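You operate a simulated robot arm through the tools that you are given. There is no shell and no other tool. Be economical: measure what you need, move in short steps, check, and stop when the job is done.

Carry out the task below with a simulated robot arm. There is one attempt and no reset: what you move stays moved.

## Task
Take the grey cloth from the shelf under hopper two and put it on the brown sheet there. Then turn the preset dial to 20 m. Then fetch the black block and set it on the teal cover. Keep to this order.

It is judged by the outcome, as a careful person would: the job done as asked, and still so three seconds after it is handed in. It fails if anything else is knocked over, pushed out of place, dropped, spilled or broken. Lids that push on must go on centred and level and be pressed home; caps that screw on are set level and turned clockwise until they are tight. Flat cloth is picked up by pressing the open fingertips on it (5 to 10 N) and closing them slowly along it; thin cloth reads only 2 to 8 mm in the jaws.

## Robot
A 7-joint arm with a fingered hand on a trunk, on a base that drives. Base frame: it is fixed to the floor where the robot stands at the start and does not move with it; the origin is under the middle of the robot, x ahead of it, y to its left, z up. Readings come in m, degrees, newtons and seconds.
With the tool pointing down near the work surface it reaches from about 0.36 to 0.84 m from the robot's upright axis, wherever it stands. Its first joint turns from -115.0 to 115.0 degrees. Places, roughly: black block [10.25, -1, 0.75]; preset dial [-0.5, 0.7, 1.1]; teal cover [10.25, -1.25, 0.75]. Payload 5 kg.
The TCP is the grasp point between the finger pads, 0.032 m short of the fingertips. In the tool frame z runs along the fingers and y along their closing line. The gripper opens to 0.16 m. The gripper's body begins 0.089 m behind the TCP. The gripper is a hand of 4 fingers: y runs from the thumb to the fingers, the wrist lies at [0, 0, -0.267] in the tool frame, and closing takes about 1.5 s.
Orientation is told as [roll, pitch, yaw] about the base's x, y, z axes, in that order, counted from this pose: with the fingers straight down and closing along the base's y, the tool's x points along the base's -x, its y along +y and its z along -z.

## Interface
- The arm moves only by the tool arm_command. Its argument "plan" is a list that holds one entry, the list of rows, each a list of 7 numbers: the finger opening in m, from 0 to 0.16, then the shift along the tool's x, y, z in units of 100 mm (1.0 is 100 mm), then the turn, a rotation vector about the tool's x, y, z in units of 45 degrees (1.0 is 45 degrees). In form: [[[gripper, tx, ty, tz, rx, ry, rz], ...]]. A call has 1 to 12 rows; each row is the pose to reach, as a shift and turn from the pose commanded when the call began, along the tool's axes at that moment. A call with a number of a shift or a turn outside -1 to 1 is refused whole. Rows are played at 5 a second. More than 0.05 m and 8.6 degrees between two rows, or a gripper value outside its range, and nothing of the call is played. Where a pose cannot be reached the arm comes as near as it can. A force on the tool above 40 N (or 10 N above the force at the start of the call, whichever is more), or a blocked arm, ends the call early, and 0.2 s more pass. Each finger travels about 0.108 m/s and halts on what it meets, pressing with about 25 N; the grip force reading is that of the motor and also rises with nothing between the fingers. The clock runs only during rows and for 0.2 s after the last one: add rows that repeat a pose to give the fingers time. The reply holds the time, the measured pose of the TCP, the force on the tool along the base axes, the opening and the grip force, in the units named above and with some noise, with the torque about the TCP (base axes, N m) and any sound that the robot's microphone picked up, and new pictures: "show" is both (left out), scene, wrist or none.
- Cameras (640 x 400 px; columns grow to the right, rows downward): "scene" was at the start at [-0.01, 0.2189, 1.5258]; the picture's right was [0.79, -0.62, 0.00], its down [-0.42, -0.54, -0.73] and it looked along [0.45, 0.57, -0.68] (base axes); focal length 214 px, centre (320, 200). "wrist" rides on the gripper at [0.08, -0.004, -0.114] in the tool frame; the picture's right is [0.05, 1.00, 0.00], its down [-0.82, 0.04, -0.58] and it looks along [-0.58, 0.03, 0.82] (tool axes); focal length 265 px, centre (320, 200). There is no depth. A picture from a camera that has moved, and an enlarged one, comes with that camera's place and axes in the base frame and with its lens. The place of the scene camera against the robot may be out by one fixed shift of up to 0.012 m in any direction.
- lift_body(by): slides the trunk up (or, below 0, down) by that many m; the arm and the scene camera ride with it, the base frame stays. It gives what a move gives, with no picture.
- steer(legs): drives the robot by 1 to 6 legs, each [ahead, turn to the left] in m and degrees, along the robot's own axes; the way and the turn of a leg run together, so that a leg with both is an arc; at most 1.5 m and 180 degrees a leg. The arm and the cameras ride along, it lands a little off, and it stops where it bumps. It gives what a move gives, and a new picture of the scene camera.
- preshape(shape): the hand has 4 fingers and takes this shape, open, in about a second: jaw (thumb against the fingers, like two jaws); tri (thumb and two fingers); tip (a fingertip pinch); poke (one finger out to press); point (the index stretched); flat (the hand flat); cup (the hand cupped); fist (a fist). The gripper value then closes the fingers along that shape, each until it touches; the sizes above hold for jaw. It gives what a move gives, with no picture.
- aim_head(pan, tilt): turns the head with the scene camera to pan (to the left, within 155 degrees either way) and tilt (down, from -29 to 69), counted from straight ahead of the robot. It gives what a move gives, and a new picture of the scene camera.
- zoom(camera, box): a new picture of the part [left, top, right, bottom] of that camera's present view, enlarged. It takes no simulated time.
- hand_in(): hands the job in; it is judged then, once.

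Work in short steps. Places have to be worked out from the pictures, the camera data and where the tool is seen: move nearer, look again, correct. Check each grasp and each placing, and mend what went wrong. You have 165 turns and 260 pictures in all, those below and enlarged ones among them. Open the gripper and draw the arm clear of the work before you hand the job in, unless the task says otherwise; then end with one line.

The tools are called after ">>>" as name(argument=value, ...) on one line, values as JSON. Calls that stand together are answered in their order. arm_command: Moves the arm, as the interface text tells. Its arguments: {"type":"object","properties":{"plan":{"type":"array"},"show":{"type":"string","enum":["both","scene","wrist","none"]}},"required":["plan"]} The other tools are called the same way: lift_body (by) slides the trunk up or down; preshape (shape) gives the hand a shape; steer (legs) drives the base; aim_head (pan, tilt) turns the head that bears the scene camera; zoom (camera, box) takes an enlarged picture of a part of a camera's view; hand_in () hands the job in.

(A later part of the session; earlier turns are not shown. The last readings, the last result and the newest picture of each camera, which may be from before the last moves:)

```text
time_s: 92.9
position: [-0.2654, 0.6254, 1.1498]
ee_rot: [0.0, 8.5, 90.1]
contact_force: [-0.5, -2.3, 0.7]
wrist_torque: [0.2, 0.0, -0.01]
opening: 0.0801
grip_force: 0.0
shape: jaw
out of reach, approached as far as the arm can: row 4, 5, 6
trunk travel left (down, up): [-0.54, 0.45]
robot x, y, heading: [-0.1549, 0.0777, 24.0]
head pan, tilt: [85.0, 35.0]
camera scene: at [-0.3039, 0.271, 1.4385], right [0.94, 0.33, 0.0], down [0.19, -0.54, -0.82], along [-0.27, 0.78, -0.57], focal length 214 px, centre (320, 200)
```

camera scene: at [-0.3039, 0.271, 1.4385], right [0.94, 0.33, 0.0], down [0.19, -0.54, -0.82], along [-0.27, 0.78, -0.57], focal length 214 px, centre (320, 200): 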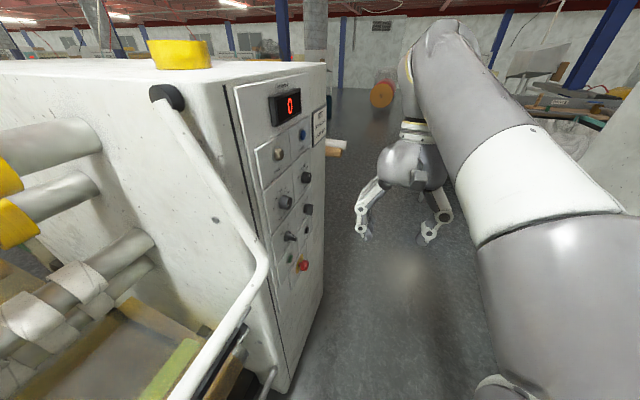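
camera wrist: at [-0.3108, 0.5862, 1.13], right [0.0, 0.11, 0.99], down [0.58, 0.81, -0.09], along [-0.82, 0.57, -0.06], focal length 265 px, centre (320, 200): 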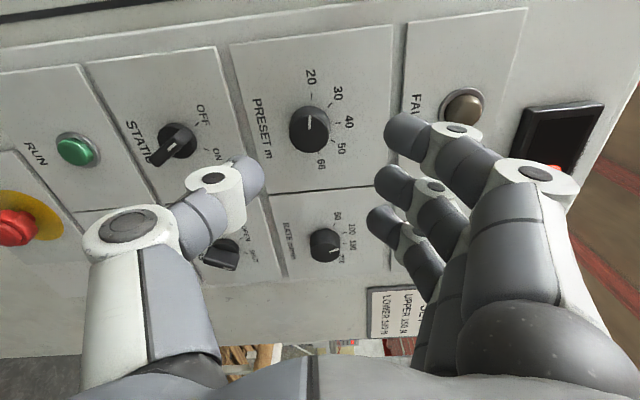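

The hand points down in open space. I bring it lower and towards the robot's front in two moves.

>>> arm_command(plan=[[[0.08, 0.1, -0.3, 0.3, 0, 0, 0], [0.08, 0.3, -0.6, 0.6, 0, 0, 0], [0.08, 0.5, -1.0, 0.9, 0, 0, 0]]], show="none")

>>> arm_command(plan=[[[0.08, 0.1, -0.35, 0.3, 0, 0, 0], [0.08, 0.2, -0.7, 0.6, 0, 0, 0], [0.08, 0.3, -1.0, 0.8, 0, 0, 0]]], show="none")

>>> arm_command(plan=[[[0.08, 0.1, -0.35, 0, 0, 0, 0], [0.08, 0.2, -0.7, 0, 0, 0, 0], [0.08, 0.3, -1.0, 0, 0, 0, 0]]], show="scene")

```text
refused: row 3 steps farther than a row can; nothing moved
```

```text
time_s: 93.7
position: [-0.1624, 0.5866, 1.0735]
ee_rot: [0.0, 9.1, 90.0]
contact_force: [-0.1, 1.4, -0.3]
wrist_torque: [0.03, 0.02, -0.01]
opening: 0.0797
grip_force: 0.0
shape: jaw
trunk travel left (down, up): [-0.54, 0.45]
robot x, y, heading: [-0.1541, 0.0745, 24.1]
head pan, tilt: [85.0, 35.0]
```

```text
time_s: 94.5
position: [-0.0583, 0.5547, 1.0807]
ee_rot: [0.0, 9.1, 90.0]
contact_force: [0.9, 0.0, 0.1]
wrist_torque: [-0.01, -0.01, -0.03]
opening: 0.0799
grip_force: 0.1
shape: jaw
trunk travel left (down, up): [-0.54, 0.45]
robot x, y, heading: [-0.1488, 0.075, 24.1]
head pan, tilt: [85.0, 35.0]
camera scene: at [-0.3021, 0.2754, 1.4379], right [0.95, 0.33, 0.0], down [0.19, -0.54, -0.82], along [-0.27, 0.77, -0.57], focal length 214 px, centre (320, 200)
```

scene: 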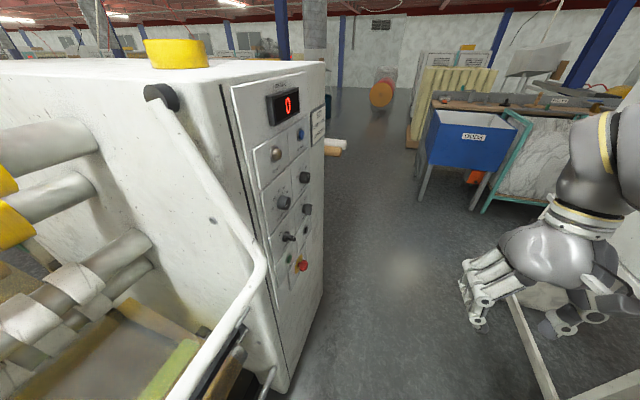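

The hand now clears the panel well. I check where the elbow sits before turning the robot in the corridor.

>>> aim_head(pan=20, tilt=25)

```text
time_s: 95.8
position: [-0.0592, 0.5545, 1.0814]
ee_rot: [-0.1, 9.0, 89.9]
contact_force: [-0.4, -0.4, -0.5]
wrist_torque: [0.0, 0.01, 0.01]
opening: 0.0796
grip_force: 0.1
shape: jaw
trunk travel left (down, up): [-0.54, 0.45]
robot x, y, heading: [-0.1556, 0.0798, 24.1]
head pan, tilt: [20.0, 25.0]
camera scene: at [-0.2072, 0.2564, 1.4537], right [0.7, -0.72, 0.0], down [-0.3, -0.29, -0.91], along [0.65, 0.63, -0.42], focal length 214 px, centre (320, 200)
```

scene: 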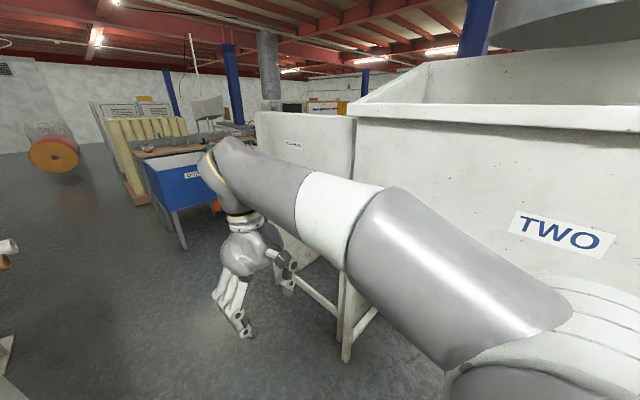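

The elbow lies within about 0.43 m of the robot axis, and the hopper wall is about 0.59 m away. I tuck the hand in 8 cm, then turn right towards -Y in steps.

>>> arm_command(plan=[[[0.08, 0.4, 0, 0, 0, 0, 0], [0.08, 0.8, 0, 0, 0, 0, 0]]], show="none")

>>> steer(legs=[[0, -38], [0, -38], [0, -38]])

```text
time_s: 96.4
position: [-0.0604, 0.476, 1.0936]
ee_rot: [0.0, 9.0, 90.1]
contact_force: [-0.1, 0.2, 0.5]
wrist_torque: [0.0, 0.01, 0.01]
opening: 0.0798
grip_force: 0.0
shape: jaw
trunk travel left (down, up): [-0.54, 0.45]
robot x, y, heading: [-0.1512, 0.0771, 23.9]
head pan, tilt: [20.0, 25.0]
```

```text
time_s: 102.2
position: [0.1758, -0.168, 1.094]
ee_rot: [0.0, 8.9, -23.5]
contact_force: [0.2, -0.5, -0.4]
wrist_torque: [0.0, 0.0, -0.01]
opening: 0.0797
grip_force: 0.1
shape: jaw
trunk travel left (down, up): [-0.54, 0.45]
robot x, y, heading: [-0.1559, 0.0761, -89.4]
head pan, tilt: [20.0, 25.0]
camera scene: at [0.0312, 0.0493, 1.4537], right [-0.94, -0.35, 0.0], down [-0.15, 0.4, -0.91], along [0.32, -0.85, -0.42], focal length 214 px, centre (320, 200)
```

scene: 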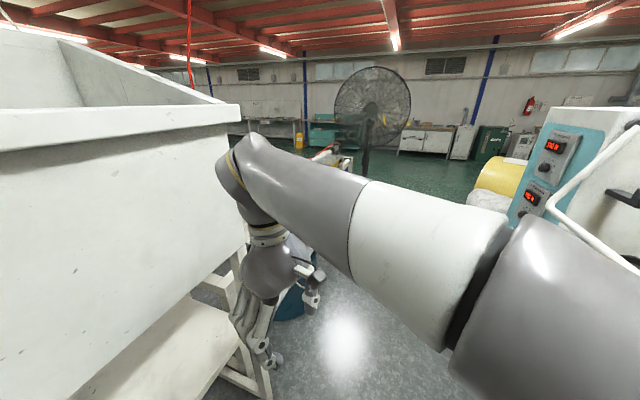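

The turn was clear and the hand is tucked in. I drive 1.3 m along the corridor towards -Y and look towards +X.

>>> steer(legs=[[1.3, 0]])

>>> aim_head(pan=70, tilt=20)

>>> aim_head(pan=20, tilt=20)

```text
time_s: 108.7
position: [0.1835, -1.478, 1.0938]
ee_rot: [-0.1, 9.0, -23.8]
contact_force: [0.0, -0.3, -0.1]
wrist_torque: [-0.01, 0.01, 0.02]
opening: 0.0798
grip_force: 0.0
shape: jaw
trunk travel left (down, up): [-0.54, 0.45]
robot x, y, heading: [-0.1452, -1.2286, -89.7]
head pan, tilt: [20.0, 25.0]
camera scene: at [0.0403, -1.2595, 1.4537], right [-0.94, -0.35, 0.0], down [-0.15, 0.4, -0.91], along [0.31, -0.85, -0.42], focal length 214 px, centre (320, 200)
```

scene: 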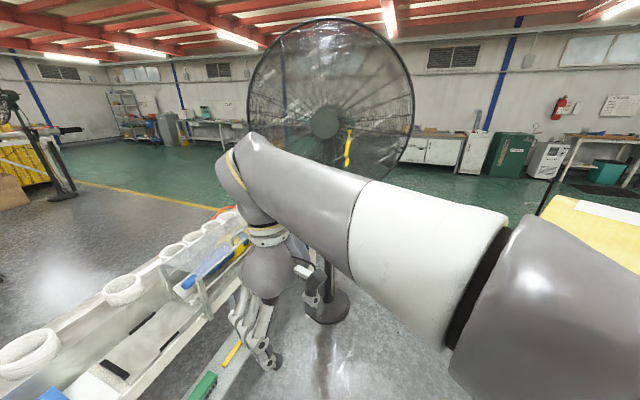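

```text
time_s: 109.9
position: [0.1832, -1.477, 1.0932]
ee_rot: [0.1, 9.1, -23.9]
contact_force: [-0.6, 0.0, -0.1]
wrist_torque: [0.0, 0.0, 0.0]
opening: 0.0797
grip_force: 0.0
shape: jaw
trunk travel left (down, up): [-0.54, 0.45]
robot x, y, heading: [-0.1468, -1.2312, -89.8]
head pan, tilt: [70.0, 20.0]
camera scene: at [0.096, -1.2046, 1.4618], right [-0.34, -0.94, 0.0], down [-0.32, 0.12, -0.94], along [0.88, -0.32, -0.34], focal length 214 px, centre (320, 200)
```

scene: 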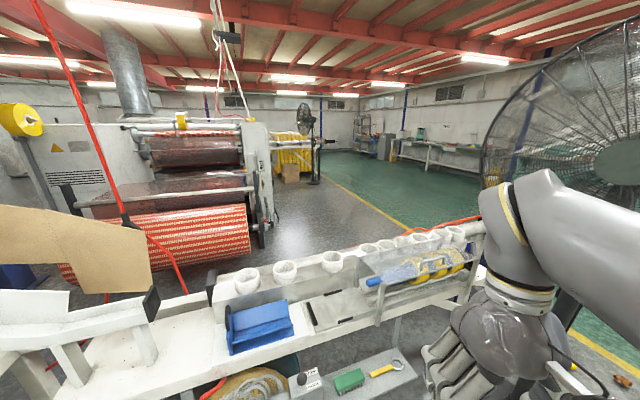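

```text
time_s: 111.1
position: [0.184, -1.4772, 1.0929]
ee_rot: [0.0, 9.1, -23.8]
contact_force: [0.9, -0.3, 0.0]
wrist_torque: [0.02, -0.02, 0.0]
opening: 0.0798
grip_force: 0.0
shape: jaw
trunk travel left (down, up): [-0.54, 0.45]
robot x, y, heading: [-0.1483, -1.2306, -89.7]
head pan, tilt: [20.0, 20.0]
camera scene: at [0.0407, -1.2604, 1.4618], right [-0.94, -0.35, 0.0], down [-0.12, 0.32, -0.94], along [0.33, -0.88, -0.34], focal length 214 px, centre (320, 200)
```

scene: 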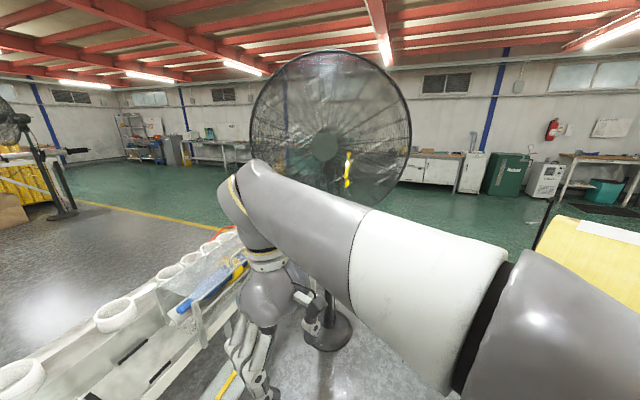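

The bench runs along the left and a fan stands at about (0.43, -2.4) with a disc reaching to x≈0. I swing the hand in front of the robot before passing between the fan and the machine.

>>> arm_command(plan=[[[0.08, 0.24, -0.29, 0, 0, 0, 0], [0.08, 0.48, -0.58, 0, 0, 0, 0], [0.08, 0.71, -0.86, 0, 0, 0, 0]]], show="none")

>>> arm_command(plan=[[[0.08, 0.24, -0.29, 0, 0, 0, 0], [0.08, 0.48, -0.58, 0, 0, 0, 0], [0.08, 0.71, -0.86, 0, 0, 0, 0]]], show="none")

>>> arm_command(plan=[[[0.08, 0.24, -0.29, 0, 0, 0, 0], [0.08, 0.48, -0.58, 0, 0, 0, 0], [0.08, 0.71, -0.86, 0, 0, 0, 0]]], show="scene")

```text
time_s: 111.9
position: [0.0863, -1.5289, 1.1017]
ee_rot: [0.0, 9.0, -23.6]
contact_force: [-0.7, -0.1, -0.9]
wrist_torque: [0.01, 0.03, -0.01]
opening: 0.0799
grip_force: 0.0
shape: jaw
trunk travel left (down, up): [-0.54, 0.45]
robot x, y, heading: [-0.1492, -1.2344, -89.7]
head pan, tilt: [20.0, 20.0]
```

```text
time_s: 112.7
position: [-0.0178, -1.5804, 1.1114]
ee_rot: [0.0, 9.1, -23.8]
contact_force: [-0.9, 0.0, 0.5]
wrist_torque: [0.0, -0.02, 0.03]
opening: 0.0799
grip_force: 0.2
shape: jaw
trunk travel left (down, up): [-0.54, 0.45]
robot x, y, heading: [-0.1477, -1.2343, -89.6]
head pan, tilt: [20.0, 20.0]
```

```text
time_s: 113.5
position: [-0.1009, -1.6266, 1.1165]
ee_rot: [-0.2, 9.2, -25.3]
contact_force: [8.9, 1.2, -0.3]
wrist_torque: [-0.13, 0.9, 0.12]
opening: 0.0798
grip_force: 0.1
shape: jaw
out of reach, approached as far as the arm can: row 3
trunk travel left (down, up): [-0.54, 0.45]
robot x, y, heading: [-0.1486, -1.2303, -90.0]
head pan, tilt: [20.0, 20.0]
camera scene: at [0.0433, -1.2602, 1.4614], right [-0.94, -0.35, 0.0], down [-0.12, 0.32, -0.94], along [0.32, -0.88, -0.34], focal length 214 px, centre (320, 200)
```

scene: 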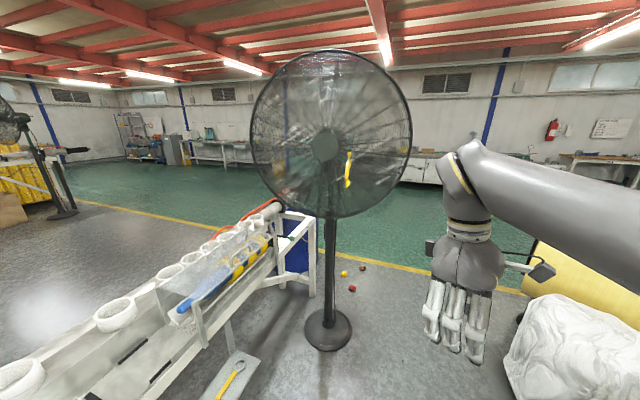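

The hand is in front, but there is a 9 N reading, so something may be touching or at its limit. I ease back 2 cm and look right at the elbow.

>>> arm_command(plan=[[[0.08, -0.2, 0.2, 0, 0, 0, 0], [0.08, -0.2, 0.2, 0, 0, 0, 0]]], show="none")

>>> aim_head(pan=-40, tilt=30)

```text
time_s: 114.1
position: [-0.07, -1.6156, 1.1161]
ee_rot: [0.1, 9.0, -23.8]
contact_force: [-0.5, -0.8, 0.0]
wrist_torque: [-0.04, 0.04, -0.01]
opening: 0.0798
grip_force: 0.1
shape: jaw
trunk travel left (down, up): [-0.54, 0.45]
robot x, y, heading: [-0.1469, -1.2307, -89.8]
head pan, tilt: [20.0, 20.0]
```

```text
time_s: 115.4
position: [-0.069, -1.6163, 1.1153]
ee_rot: [-0.1, 9.0, -23.7]
contact_force: [-0.3, 0.6, 0.3]
wrist_torque: [0.01, 0.0, -0.05]
opening: 0.0797
grip_force: 0.0
shape: jaw
trunk travel left (down, up): [-0.54, 0.45]
robot x, y, heading: [-0.1456, -1.23, -89.9]
head pan, tilt: [-40.0, 30.0]
camera scene: at [-0.0496, -1.2426, 1.4458], right [-0.77, 0.64, 0.0], down [0.32, 0.38, -0.87], along [-0.55, -0.67, -0.5], focal length 214 px, centre (320, 200)
```

scene: 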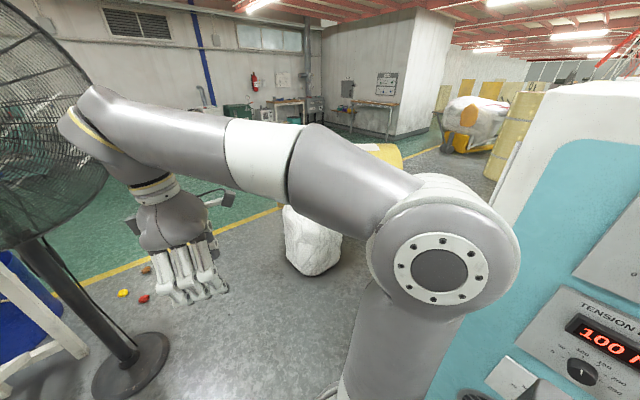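

The elbow nearly touched the machine's end; backed off, it's free. I go forward past the machine, then sidestep right about 0.15 m to clear the fan.

>>> steer(legs=[[0.27, 0], [0, -20], [0.45, 0], [0, 20]])

>>> aim_head(pan=10, tilt=30)

```text
time_s: 121.8
position: [-0.2359, -2.297, 1.1147]
ee_rot: [0.0, 9.0, -24.7]
contact_force: [0.9, -0.2, 0.7]
wrist_torque: [-0.01, 0.04, -0.03]
opening: 0.0794
grip_force: 0.0
shape: jaw
trunk travel left (down, up): [-0.54, 0.45]
robot x, y, heading: [-0.3091, -1.9095, -90.6]
head pan, tilt: [-40.0, 30.0]
camera scene: at [-0.21, -1.9241, 1.4457], right [-0.76, 0.65, 0.0], down [0.33, 0.38, -0.87], along [-0.56, -0.66, -0.5], focal length 214 px, centre (320, 200)
```

scene: 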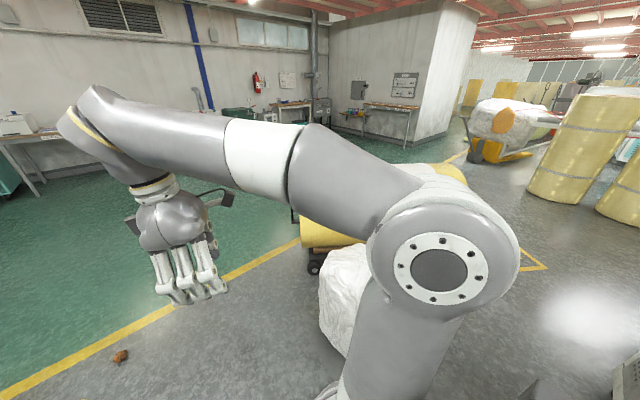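

```text
time_s: 122.9
position: [-0.2354, -2.2971, 1.1156]
ee_rot: [0.0, 9.1, -24.7]
contact_force: [-0.3, -0.3, -0.2]
wrist_torque: [-0.01, 0.0, 0.01]
opening: 0.0801
grip_force: 0.1
shape: jaw
trunk travel left (down, up): [-0.54, 0.45]
robot x, y, heading: [-0.3078, -1.9082, -90.7]
head pan, tilt: [10.0, 30.0]
camera scene: at [-0.1366, -1.9448, 1.4457], right [-0.99, -0.16, 0.0], down [-0.08, 0.49, -0.87], along [0.14, -0.85, -0.5], focal length 214 px, centre (320, 200)
```

scene: 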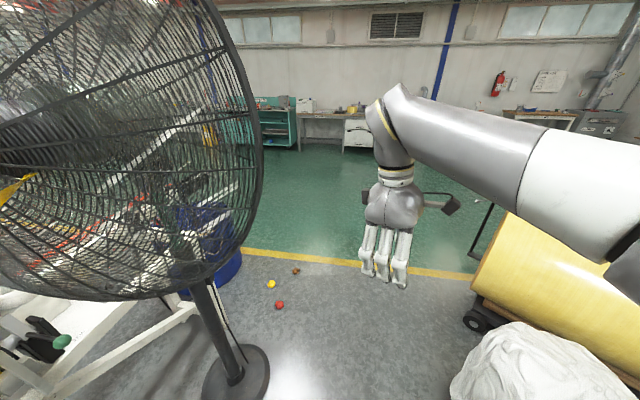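

The way ahead is open: the bag is at x<-0.69, the fan at x>0.08, and small balls lie near (0.3–0.45, -3). I drive to y≈-3.75, then turn left towards +X.

>>> steer(legs=[[1.4, 0], [0.45, 0], [0, 90.7]])

>>> aim_head(pan=0, tilt=15)

```text
time_s: 136.4
position: [0.1262, -3.6923, 1.115]
ee_rot: [0.0, 9.0, 72.6]
contact_force: [0.0, -1.1, -0.2]
wrist_torque: [0.0, 0.02, 0.05]
opening: 0.0797
grip_force: 0.0
shape: jaw
trunk travel left (down, up): [-0.54, 0.45]
robot x, y, heading: [-0.2503, -3.8141, 6.9]
head pan, tilt: [10.0, 30.0]
camera scene: at [-0.2405, -3.6419, 1.4457], right [0.29, -0.96, 0.0], down [-0.48, -0.14, -0.87], along [0.83, 0.25, -0.5], focal length 214 px, centre (320, 200)
```

scene: 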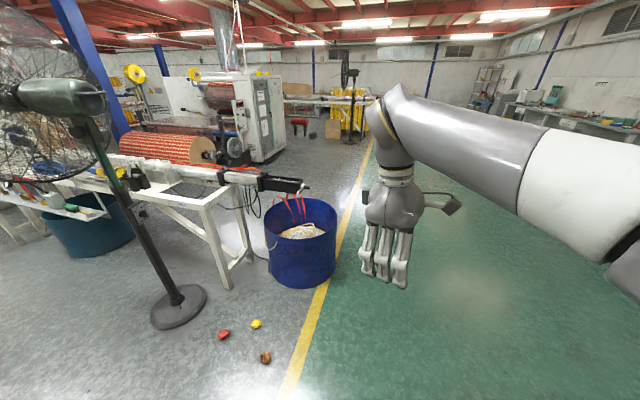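

```text
time_s: 137.2
position: [0.1259, -3.6925, 1.1138]
ee_rot: [0.0, 9.0, 72.7]
contact_force: [0.8, -0.1, -0.7]
wrist_torque: [-0.01, -0.04, 0.04]
opening: 0.0799
grip_force: 0.1
shape: jaw
trunk travel left (down, up): [-0.54, 0.45]
robot x, y, heading: [-0.2477, -3.8126, 6.8]
head pan, tilt: [0.0, 15.0]
camera scene: at [-0.2343, -3.657, 1.4699], right [0.12, -0.99, 0.0], down [-0.26, -0.03, -0.97], along [0.96, 0.11, -0.26], focal length 214 px, centre (320, 200)
```

scene: 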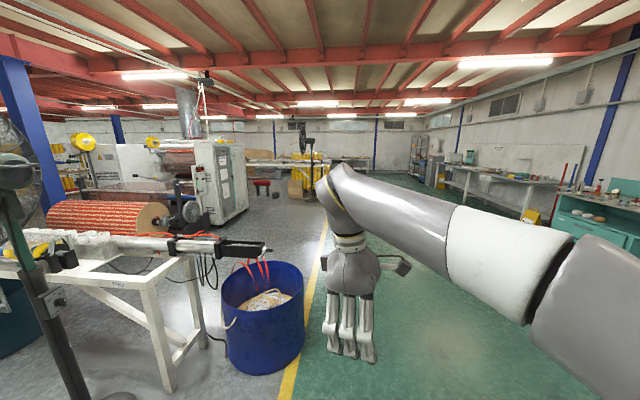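

A blue bin stands at about (0.8, -3.16). I veer right 15° for 1.5 m to pass it, then turn back and look.

>>> steer(legs=[[0, -14], [1.4, 0], [0, 15]])

>>> zoom(camera="scene", box=[160, 100, 480, 300])

```text
time_s: 146.0
position: [1.5272, -3.8285, 1.1149]
ee_rot: [0.0, 9.1, 75.5]
contact_force: [0.3, 0.1, -0.5]
wrist_torque: [-0.06, -0.04, -0.02]
opening: 0.0799
grip_force: 0.0
shape: jaw
trunk travel left (down, up): [-0.54, 0.45]
robot x, y, heading: [1.1586, -3.9692, 9.4]
head pan, tilt: [0.0, 15.0]
camera scene: at [1.1661, -3.8105, 1.4699], right [0.16, -0.99, 0.0], down [-0.26, -0.04, -0.97], along [0.95, 0.16, -0.26], focal length 214 px, centre (320, 200)
```

scene: 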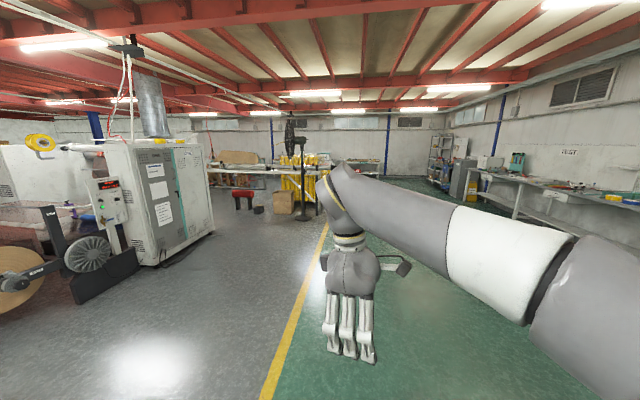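

```text
2.00 times, centred on (320, 200) of scene
camera zoom: at [1.1661, -3.8105, 1.4699], right [0.16, -0.99, 0.0], down [-0.26, -0.04, -0.97], along [0.95, 0.16, -0.26], focal length 429 px, centre (320, 200)
```

zoom: 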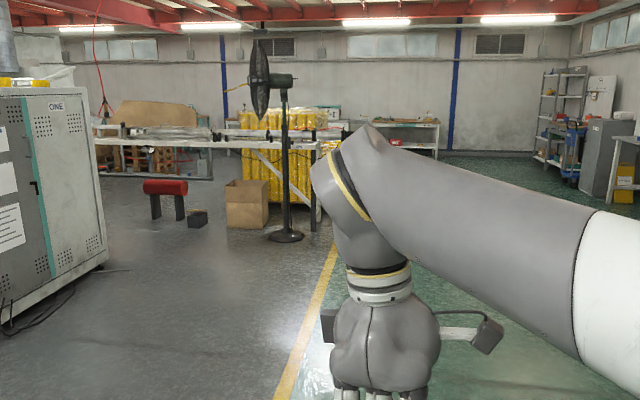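

The fan is at (5.15, -2.8), with a bench behind it on the left; the target lies beyond. I go straight along y≈-4 for 5.5 m.

>>> steer(legs=[[0, -9.4], [1.5, 0], [1.5, 0]])

>>> aim_head(pan=20, tilt=15)

```text
time_s: 161.1
position: [4.5527, -4.0126, 1.116]
ee_rot: [0.0, 8.9, 62.2]
contact_force: [0.4, -0.2, -0.3]
wrist_torque: [0.01, 0.01, 0.01]
opening: 0.0797
grip_force: 0.0
shape: jaw
trunk travel left (down, up): [-0.54, 0.45]
robot x, y, heading: [4.161, -4.0655, -3.6]
head pan, tilt: [0.0, 15.0]
camera scene: at [4.2048, -3.912, 1.4699], right [-0.07, -1.0, 0.0], down [-0.26, 0.02, -0.97], along [0.96, -0.06, -0.26], focal length 214 px, centre (320, 200)
```

scene: 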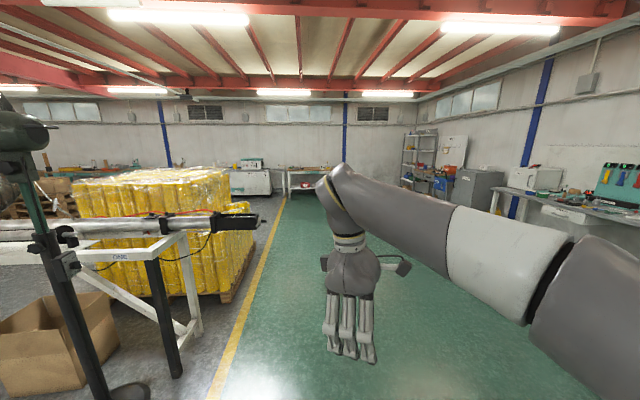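

```text
time_s: 161.9
position: [4.551, -4.013, 1.1154]
ee_rot: [0.0, 9.0, 62.2]
contact_force: [0.1, 0.4, -0.4]
wrist_torque: [0.02, -0.02, -0.01]
opening: 0.0799
grip_force: 0.0
shape: jaw
trunk travel left (down, up): [-0.54, 0.45]
robot x, y, heading: [4.1652, -4.0615, -3.9]
head pan, tilt: [20.0, 15.0]
camera scene: at [4.2013, -3.8799, 1.4699], right [0.28, -0.96, 0.0], down [-0.25, -0.07, -0.97], along [0.93, 0.27, -0.26], focal length 214 px, centre (320, 200)
```

scene: 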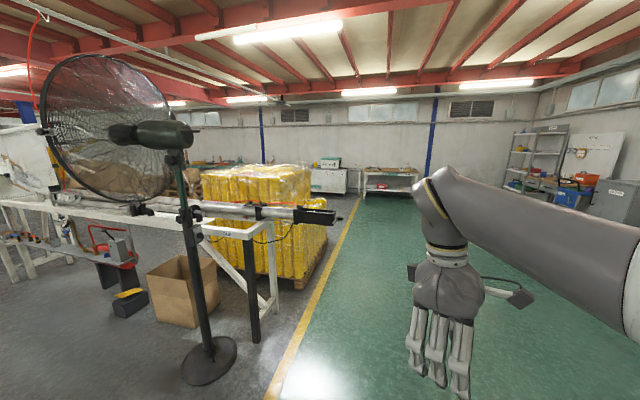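

The pallet's side is at y≈-3.2, so y≈-4 is clear. I straighten and drive 3.3 m to x≈7.5, then look left.

>>> steer(legs=[[0, 4], [1.5, 0], [1.5, 0], [0.3, 0]])

>>> aim_head(pan=45, tilt=20)

```text
time_s: 178.3
position: [7.8072, -4.0193, 1.114]
ee_rot: [-0.1, 8.9, 65.4]
contact_force: [0.2, 0.1, 0.3]
wrist_torque: [0.02, 0.02, 0.04]
opening: 0.0798
grip_force: 0.0
shape: jaw
trunk travel left (down, up): [-0.54, 0.45]
robot x, y, heading: [7.4194, -4.0938, -0.6]
head pan, tilt: [20.0, 15.0]
camera scene: at [7.4499, -3.906, 1.4699], right [0.33, -0.94, 0.0], down [-0.24, -0.09, -0.97], along [0.91, 0.32, -0.26], focal length 214 px, centre (320, 200)
```

scene: 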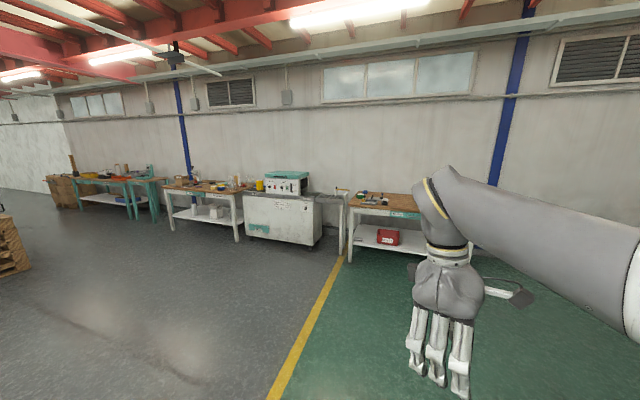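

```text
time_s: 179.2
position: [7.8078, -4.0191, 1.114]
ee_rot: [0.0, 9.0, 65.3]
contact_force: [-0.1, 0.0, 0.1]
wrist_torque: [0.0, 0.0, -0.01]
opening: 0.0796
grip_force: 0.0
shape: jaw
trunk travel left (down, up): [-0.54, 0.45]
robot x, y, heading: [7.4189, -4.0916, -0.7]
head pan, tilt: [45.0, 20.0]
camera scene: at [7.4283, -3.8719, 1.4618], right [0.7, -0.72, 0.0], down [-0.24, -0.24, -0.94], along [0.67, 0.66, -0.34], focal length 214 px, centre (320, 200)
```

scene: 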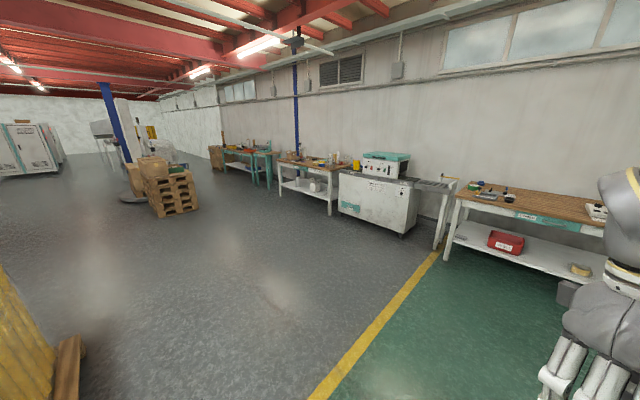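

The wood-topped table straight ahead-left matches the target place. I drive diagonally to about (9.0, -1.1) and turn to face it.

>>> steer(legs=[[0, 62.7], [1.5, 0], [1.5, 0], [0.35, 0], [0, -62]])

>>> aim_head(pan=0, tilt=25)

```text
time_s: 201.0
position: [9.4099, -1.0913, 1.1151]
ee_rot: [0.1, 9.0, 64.2]
contact_force: [0.6, 0.6, 0.0]
wrist_torque: [-0.02, -0.05, 0.01]
opening: 0.0799
grip_force: 0.0
shape: jaw
trunk travel left (down, up): [-0.54, 0.45]
robot x, y, heading: [9.0189, -1.1541, -1.7]
head pan, tilt: [45.0, 20.0]
camera scene: at [9.0331, -0.9371, 1.4618], right [0.68, -0.73, 0.0], down [-0.25, -0.23, -0.94], along [0.68, 0.64, -0.34], focal length 214 px, centre (320, 200)
```

scene: 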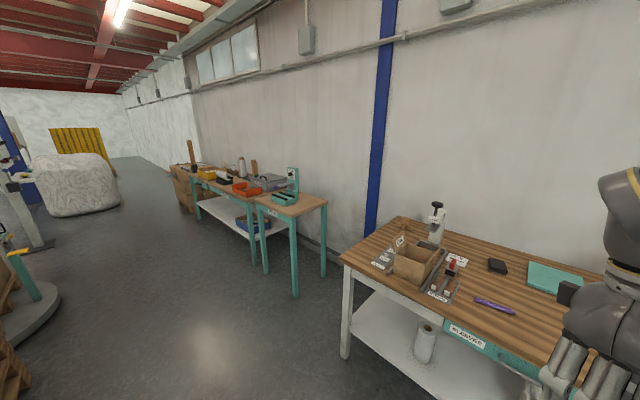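

```text
time_s: 202.1
position: [9.4097, -1.0915, 1.1144]
ee_rot: [0.0, 8.9, 64.1]
contact_force: [-0.1, 0.5, -0.5]
wrist_torque: [0.01, -0.03, 0.02]
opening: 0.0796
grip_force: 0.1
shape: jaw
trunk travel left (down, up): [-0.54, 0.45]
robot x, y, heading: [9.0217, -1.1567, -1.9]
head pan, tilt: [0.0, 25.0]
camera scene: at [9.0573, -1.0036, 1.4537], right [-0.03, -1.0, 0.0], down [-0.42, 0.01, -0.91], along [0.91, -0.03, -0.42], focal length 214 px, centre (320, 200)
```

scene: 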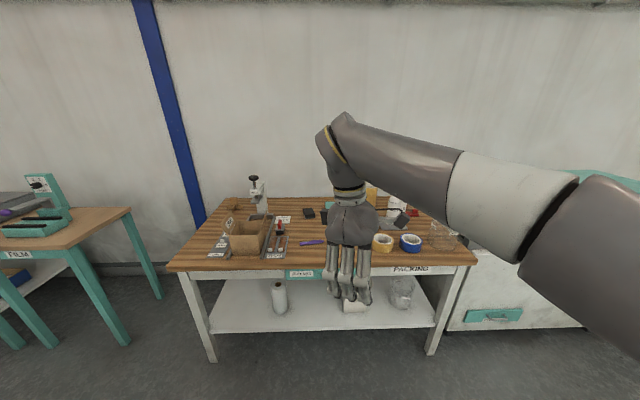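

I see the table "PACKING" with the black block left of the teal cover. I zoom in, then drive 0.38 m closer.

>>> zoom(camera="scene", box=[200, 170, 400, 295])

>>> steer(legs=[[0.38, 2]])

>>> aim_head(pan=10, tilt=40)

```text
3.20 times, centred on (300, 232) of scene
camera zoom: at [9.0573, -1.0036, 1.4537], right [-0.03, -1.0, 0.0], down [-0.42, 0.01, -0.91], along [0.91, -0.03, -0.42], focal length 686 px, centre (384, 96)
```

zoom: 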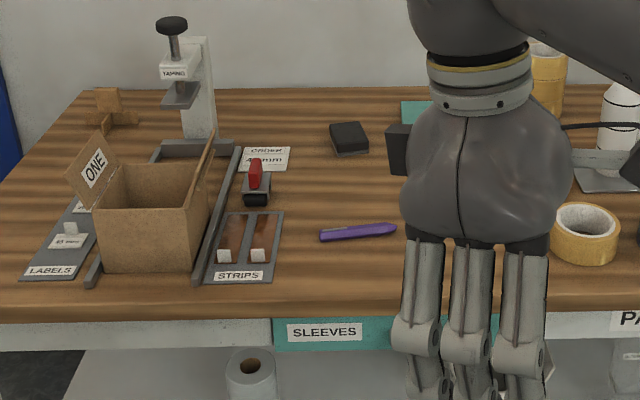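

```text
time_s: 204.5
position: [9.7848, -1.087, 1.1148]
ee_rot: [0.0, 9.0, 65.9]
contact_force: [-0.2, -0.1, -0.1]
wrist_torque: [0.02, -0.02, 0.0]
opening: 0.0798
grip_force: 0.0
shape: jaw
trunk travel left (down, up): [-0.54, 0.45]
robot x, y, heading: [9.4012, -1.1599, -0.1]
head pan, tilt: [0.0, 25.0]
camera scene: at [9.4299, -1.0089, 1.4537], right [0.0, -1.0, 0.0], down [-0.42, 0.0, -0.91], along [0.91, 0.0, -0.42], focal length 214 px, centre (320, 200)
```

scene: 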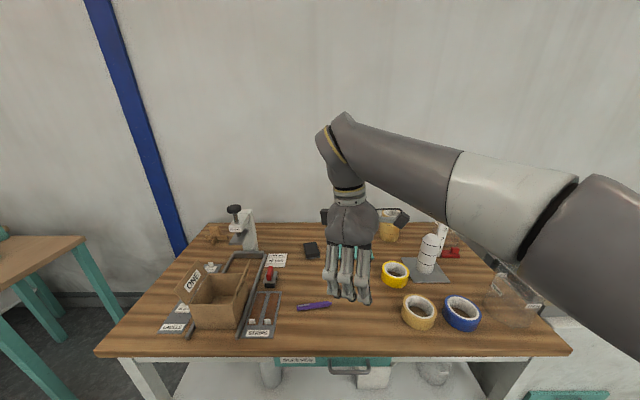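

```text
time_s: 205.3
position: [9.784, -1.0865, 1.1145]
ee_rot: [0.0, 9.0, 65.9]
contact_force: [0.6, -0.1, 1.3]
wrist_torque: [-0.03, -0.01, -0.01]
opening: 0.0796
grip_force: 0.0
shape: jaw
trunk travel left (down, up): [-0.54, 0.45]
robot x, y, heading: [9.3969, -1.1626, -0.3]
head pan, tilt: [10.0, 40.0]
camera scene: at [9.4214, -0.9941, 1.4305], right [0.17, -0.99, 0.0], down [-0.63, -0.11, -0.77], along [0.76, 0.13, -0.64], focal length 214 px, centre (320, 200)
```

scene: 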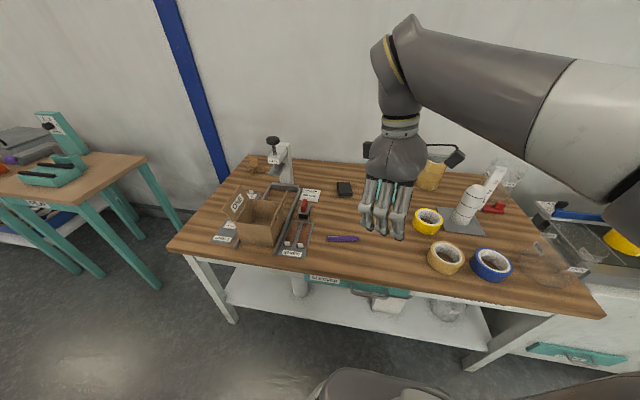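

Triangulation gives the block top at about (10.257, -0.97, 0.81) and the table top at about z≈0.78, front edge x≈9.81. I level the hand, yaw it to 90° and bring it nearer, keeping high.

>>> arm_command(plan=[[[0.1, -0.24, -0.17, 0, 0, -0.07, -0.15], [0.12, -0.48, -0.34, 0, 0, -0.14, -0.3], [0.14, -0.72, -0.5, 0, 0, -0.2, -0.45], [0.14, -0.96, -0.67, 0, 0, -0.2, -0.53]]])

```text
time_s: 206.3
position: [9.8326, -0.9967, 1.0745]
ee_rot: [0.7, 0.3, 88.0]
contact_force: [0.6, -0.8, 0.5]
wrist_torque: [0.02, 0.02, 0.01]
opening: 0.1398
grip_force: 0.0
shape: jaw
out of reach, approached as far as the arm can: row 2, 3, 4
trunk travel left (down, up): [-0.54, 0.45]
robot x, y, heading: [9.3995, -1.1625, -0.1]
head pan, tilt: [10.0, 40.0]
camera scene: at [9.4218, -0.9946, 1.4305], right [0.17, -0.99, 0.0], down [-0.63, -0.11, -0.77], along [0.75, 0.13, -0.64], focal length 214 px, centre (320, 200)
camera wrist: at [9.8353, -1.0769, 1.1891], right [-1.0, -0.02, 0.01], down [0.0, 0.82, 0.58], along [-0.02, 0.58, -0.82], focal length 265 px, centre (320, 200)
```

scene: 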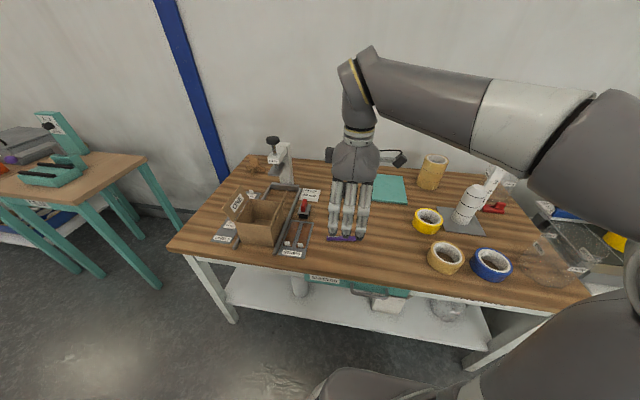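
wrist: 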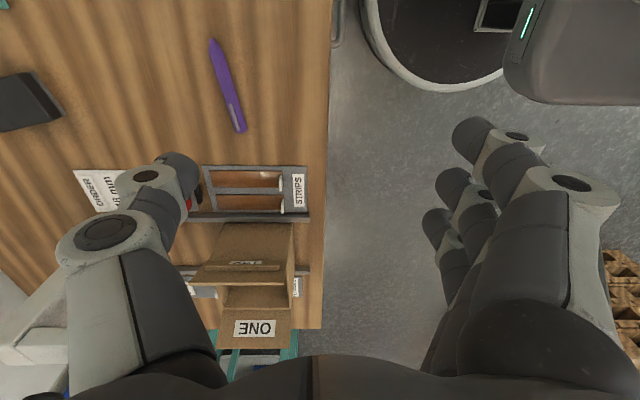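

Reach is limited because the hand is high; I go lower while extending towards the block.

>>> arm_command(plan=[[[0.14, 0, -0.3, 0.3, 0, 0, 0], [0.14, 0, -0.6, 0.6, 0, 0, 0], [0.14, 0, -0.9, 0.9, 0, 0, 0]]], show="none")

>>> arm_command(plan=[[[0.14, 0, -0.4, 0, 0, 0, 0], [0.14, 0, -0.8, 0, 0, 0, 0], [0.14, 0, -1.0, 0.2, 0, 0, 0]]])

```text
time_s: 207.1
position: [9.8534, -1.023, 0.9883]
ee_rot: [1.4, -0.6, 89.5]
contact_force: [-0.4, -0.7, 0.1]
wrist_torque: [0.01, -0.03, -0.04]
opening: 0.1398
grip_force: 0.1
shape: jaw
out of reach, approached as far as the arm can: row 1, 2, 3
trunk travel left (down, up): [-0.54, 0.45]
robot x, y, heading: [9.3977, -1.165, 0.1]
head pan, tilt: [10.0, 40.0]
```

```text
time_s: 207.9
position: [9.8584, -1.0349, 0.983]
ee_rot: [1.5, -0.5, 89.4]
contact_force: [-0.2, 0.2, 0.0]
wrist_torque: [0.0, -0.01, 0.02]
opening: 0.1399
grip_force: 0.0
shape: jaw
out of reach, approached as far as the arm can: row 1, 2, 3
trunk travel left (down, up): [-0.54, 0.45]
robot x, y, heading: [9.3974, -1.1634, -0.2]
head pan, tilt: [10.0, 40.0]
camera scene: at [9.4212, -0.9939, 1.4304], right [0.17, -0.99, 0.0], down [-0.63, -0.11, -0.77], along [0.75, 0.13, -0.64], focal length 214 px, centre (320, 200)
camera wrist: at [9.8633, -1.1156, 1.0963], right [-1.0, -0.04, 0.03], down [-0.02, 0.81, 0.58], along [-0.04, 0.58, -0.81], focal length 265 px, centre (320, 200)
```

scene: 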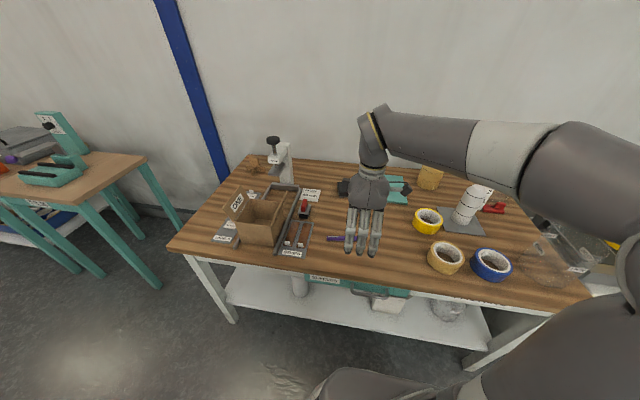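
wrist: 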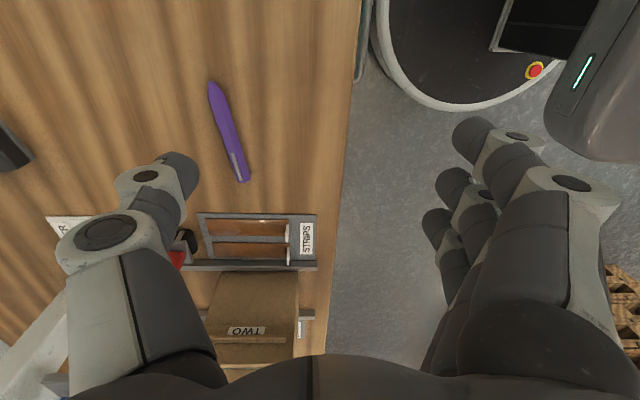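

The reach limit seems tied to the wrist yaw, so I rotate the hand back towards yaw 0 (closing along y).

>>> arm_command(plan=[[[0.14, 0, 0, 0, 0, 0, 0.18], [0.14, 0, 0, 0, 0, 0, 0.36], [0.14, 0, 0, 0, 0, 0, 0.54], [0.14, 0, 0, 0, 0, 0, 0.72], [0.14, 0, 0, 0, 0, 0, 0.9], [0.14, 0, 0, 0, 0, 0, 1.0]]], show="none")

>>> arm_command(plan=[[[0.14, 0, 0, 0, 0, 0, 0.18], [0.14, 0, 0, 0, 0, 0, 0.36], [0.14, 0, 0, 0, 0, 0, 0.54], [0.14, 0, 0, 0, 0, 0, 0.72], [0.14, 0, 0, 0, 0, 0, 0.9], [0.14, 0, 0, 0, 0, 0, 1.0]]], show="none")

>>> arm_command(plan=[[[0.14, -0.4, 0, 0, 0, 0, 0], [0.14, -0.8, 0, 0, 0, 0, 0], [0.14, -1.0, 0, 0, 0, 0, 0]]])

```text
time_s: 209.3
position: [9.8625, -1.0368, 0.986]
ee_rot: [1.6, 0.9, 44.5]
contact_force: [-0.6, 0.2, 0.7]
wrist_torque: [-0.01, 0.0, -0.01]
opening: 0.1398
grip_force: 0.0
shape: jaw
trunk travel left (down, up): [-0.54, 0.45]
robot x, y, heading: [9.3979, -1.1584, -0.2]
head pan, tilt: [10.0, 40.0]
```

```text
time_s: 210.7
position: [9.8647, -1.0372, 0.9878]
ee_rot: [0.5, 1.8, -0.4]
contact_force: [-0.1, 0.8, 0.2]
wrist_torque: [0.03, -0.02, -0.02]
opening: 0.1395
grip_force: 0.0
shape: jaw
trunk travel left (down, up): [-0.54, 0.45]
robot x, y, heading: [9.3983, -1.1623, 0.1]
head pan, tilt: [10.0, 40.0]
```

```text
time_s: 211.7
position: [9.9399, -0.9614, 0.9833]
ee_rot: [0.4, 1.9, 8.2]
contact_force: [-1.2, 1.1, 0.8]
wrist_torque: [-0.16, -0.09, 0.0]
opening: 0.1398
grip_force: 0.1
shape: jaw
trunk travel left (down, up): [-0.54, 0.45]
robot x, y, heading: [9.4006, -1.1631, -0.1]
head pan, tilt: [10.0, 40.0]
stopped in row 3: the arm was blocked; the commanded pose is now the measured one
camera scene: at [9.4204, -0.992, 1.4301], right [0.17, -0.99, 0.0], down [-0.63, -0.11, -0.77], along [0.76, 0.13, -0.64], focal length 214 px, centre (320, 200)
camera wrist: at [9.8645, -0.977, 1.1], right [-0.19, 0.98, 0.01], down [0.82, 0.16, 0.55], along [0.54, 0.11, -0.83], focal length 265 px, centre (320, 200)
```

scene: 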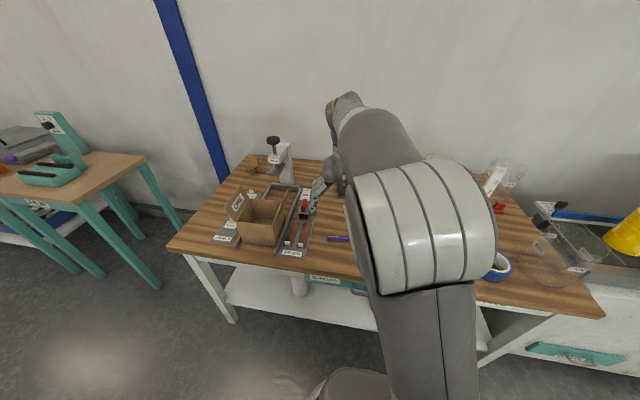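
wrist: 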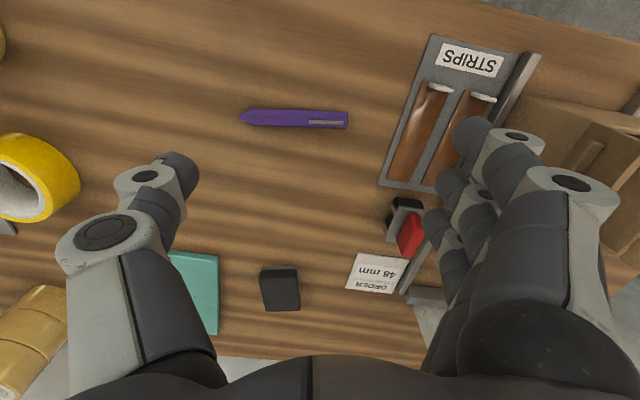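

The elbow swung over and the move stopped, but the tool force is tiny and nothing seems disturbed. The wrist view puts the block at (10.24, -0.97). I check the surroundings of the elbow before continuing.

>>> aim_head(pan=-25, tilt=45)

```text
time_s: 212.7
position: [9.9408, -0.9655, 0.9831]
ee_rot: [0.5, 1.9, 7.9]
contact_force: [0.2, 0.5, -0.1]
wrist_torque: [0.02, 0.01, 0.01]
opening: 0.1401
grip_force: 0.1
shape: jaw
trunk travel left (down, up): [-0.54, 0.45]
robot x, y, heading: [9.3981, -1.1649, -0.4]
head pan, tilt: [-25.0, 45.0]
camera scene: at [9.4115, -1.043, 1.4231], right [-0.42, -0.91, 0.0], down [-0.64, 0.3, -0.71], along [0.64, -0.3, -0.71], focal length 214 px, centre (320, 200)
```

scene: 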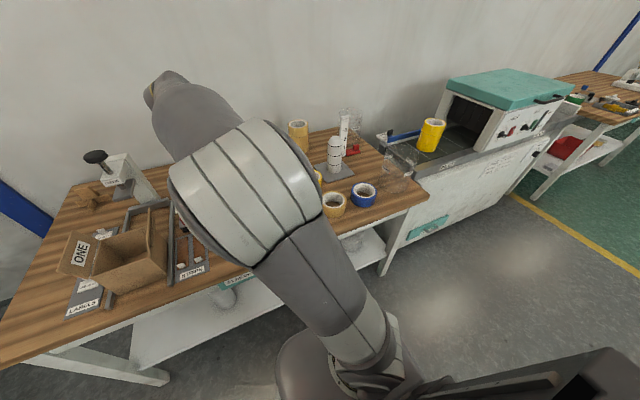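

All objects stand in place; the elbow is now up and in front, a good stance for reaching. I continue in smaller steps towards the block.

>>> arm_command(plan=[[[0.14, -0.2, 0, 0, 0, 0, 0.05], [0.14, -0.4, 0, 0, 0, 0, 0.1], [0.14, -0.6, 0, 0, 0, 0, 0.17], [0.14, -0.8, 0, 0, 0, 0, 0.17]]], show="scene")

```text
time_s: 213.7
position: [10.0219, -0.9549, 0.9826]
ee_rot: [0.2, 2.0, 0.3]
contact_force: [0.0, 0.1, -0.2]
wrist_torque: [0.02, 0.0, -0.01]
opening: 0.1402
grip_force: 0.1
shape: jaw
trunk travel left (down, up): [-0.54, 0.45]
robot x, y, heading: [9.3988, -1.1654, -0.5]
head pan, tilt: [-25.0, 45.0]
camera scene: at [9.4117, -1.0431, 1.4231], right [-0.42, -0.91, 0.0], down [-0.64, 0.3, -0.71], along [0.64, -0.3, -0.71], focal length 214 px, centre (320, 200)
```

scene: 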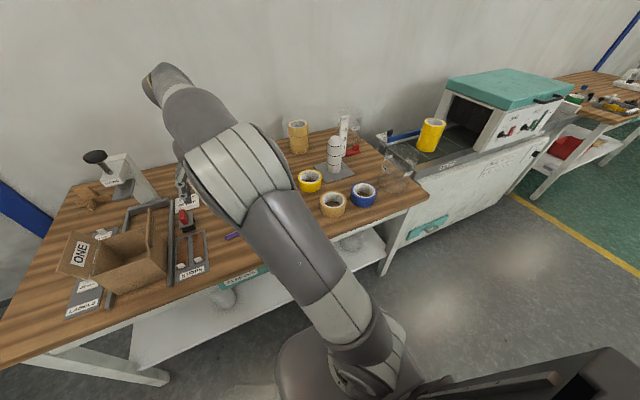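

Motion is smooth now. I move another 0.1 m forward and look with the wrist camera.

>>> arm_command(plan=[[[0.14, -0.3, 0, 0, 0, -0.02, 0], [0.14, -0.6, -0.05, 0, 0, -0.04, 0], [0.14, -0.95, -0.1, 0, 0, -0.04, 0]]], show="wrist")

```text
time_s: 214.5
position: [10.1177, -0.963, 0.9746]
ee_rot: [0.2, 0.2, 0.2]
contact_force: [-0.1, -0.3, 0.5]
wrist_torque: [0.02, -0.02, 0.01]
opening: 0.14
grip_force: 0.0
shape: jaw
trunk travel left (down, up): [-0.54, 0.45]
robot x, y, heading: [9.3971, -1.1604, -0.3]
head pan, tilt: [-25.0, 45.0]
camera wrist: at [10.0369, -0.9679, 1.0899], right [-0.06, 1.0, 0.0], down [0.82, 0.04, 0.58], along [0.57, 0.04, -0.82], focal length 265 px, centre (320, 200)
```

wrist: 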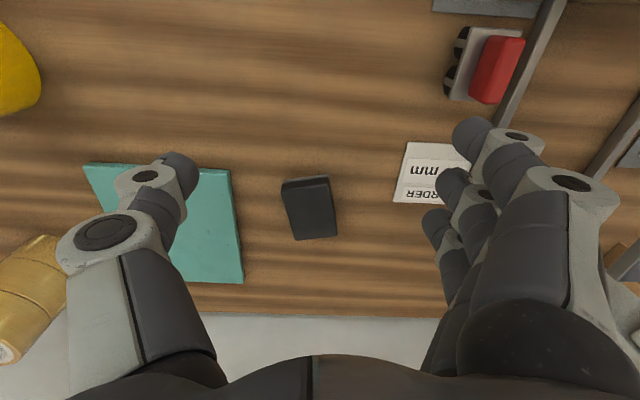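

The block measures about 0.06 x 0.10 m, centred at (10.252, -0.964) and turned 10°. The cover spans x 10.21–10.44, y -1.26…-1.075. Both lie just at the reach limit, so I drive 7 cm closer.

>>> steer(legs=[[0.07, 0]])

>>> zoom(camera="wrist", box=[0, 0, 640, 400])

```text
time_s: 215.5
position: [10.1869, -0.9639, 0.9758]
ee_rot: [0.2, 0.1, 0.2]
contact_force: [0.4, 0.4, -0.8]
wrist_torque: [0.01, 0.01, 0.03]
opening: 0.14
grip_force: 0.1
shape: jaw
trunk travel left (down, up): [-0.54, 0.45]
robot x, y, heading: [9.4686, -1.1595, -0.2]
head pan, tilt: [-25.0, 45.0]
camera scene: at [9.4817, -1.0432, 1.4231], right [-0.43, -0.9, 0.0], down [-0.64, 0.3, -0.71], along [0.64, -0.3, -0.71], focal length 214 px, centre (320, 200)
```

scene: 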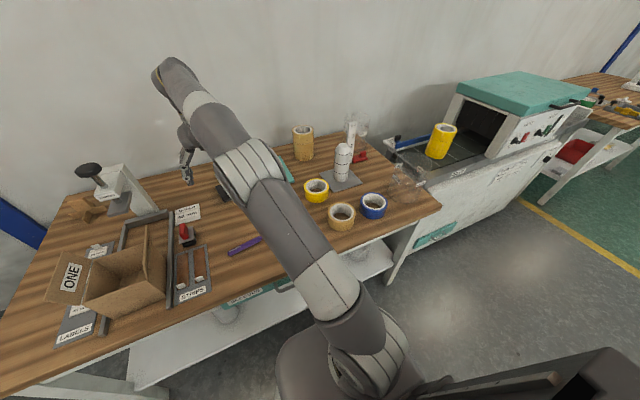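

```text
1.00 times, centred on (320, 200) of wrist (not enlarged: the box is as wide or as high as the picture)
camera zoom: at [10.1064, -0.9684, 1.0898], right [-0.06, 1.0, 0.0], down [0.82, 0.04, 0.57], along [0.57, 0.03, -0.82], focal length 265 px, centre (320, 200)
```

zoom: 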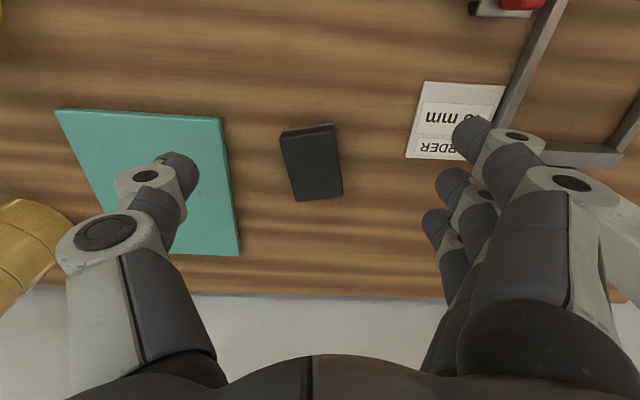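

Block centre refined to (10.254, -0.968), top z≈0.808, yaw 11°. I align over it and come down to about 0.90.

>>> arm_command(plan=[[[0.13, -0.2, -0.01, 0.2, 0, 0, -0.08], [0.12, -0.45, -0.03, 0.4, 0, 0, -0.16], [0.11, -0.67, -0.04, 0.6, 0, 0, -0.244], [0.11, -0.67, -0.04, 0.75, 0, 0, -0.244]]], show="wrist")

```text
time_s: 216.5
position: [10.2502, -0.9652, 0.8968]
ee_rot: [0.2, 0.2, 11.2]
contact_force: [-0.4, 1.0, -0.6]
wrist_torque: [-0.01, 0.0, 0.02]
opening: 0.1104
grip_force: 0.0
shape: jaw
out of reach, approached as far as the arm can: row 3, 4
trunk travel left (down, up): [-0.54, 0.45]
robot x, y, heading: [9.4711, -1.1596, -0.1]
head pan, tilt: [-25.0, 45.0]
camera wrist: at [10.1719, -0.9853, 1.0113], right [-0.24, 0.97, 0.0], down [0.79, 0.2, 0.58], along [0.56, 0.14, -0.82], focal length 265 px, centre (320, 200)
```

wrist: 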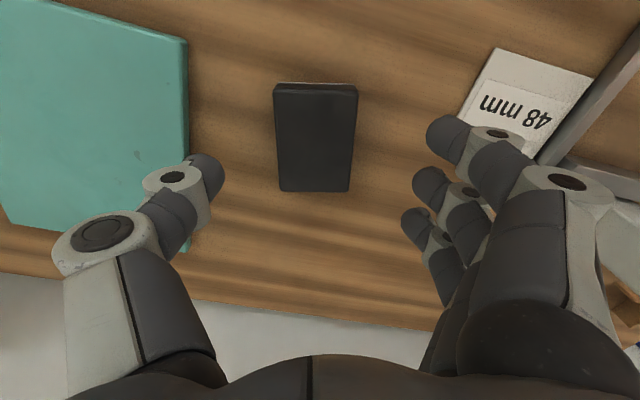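

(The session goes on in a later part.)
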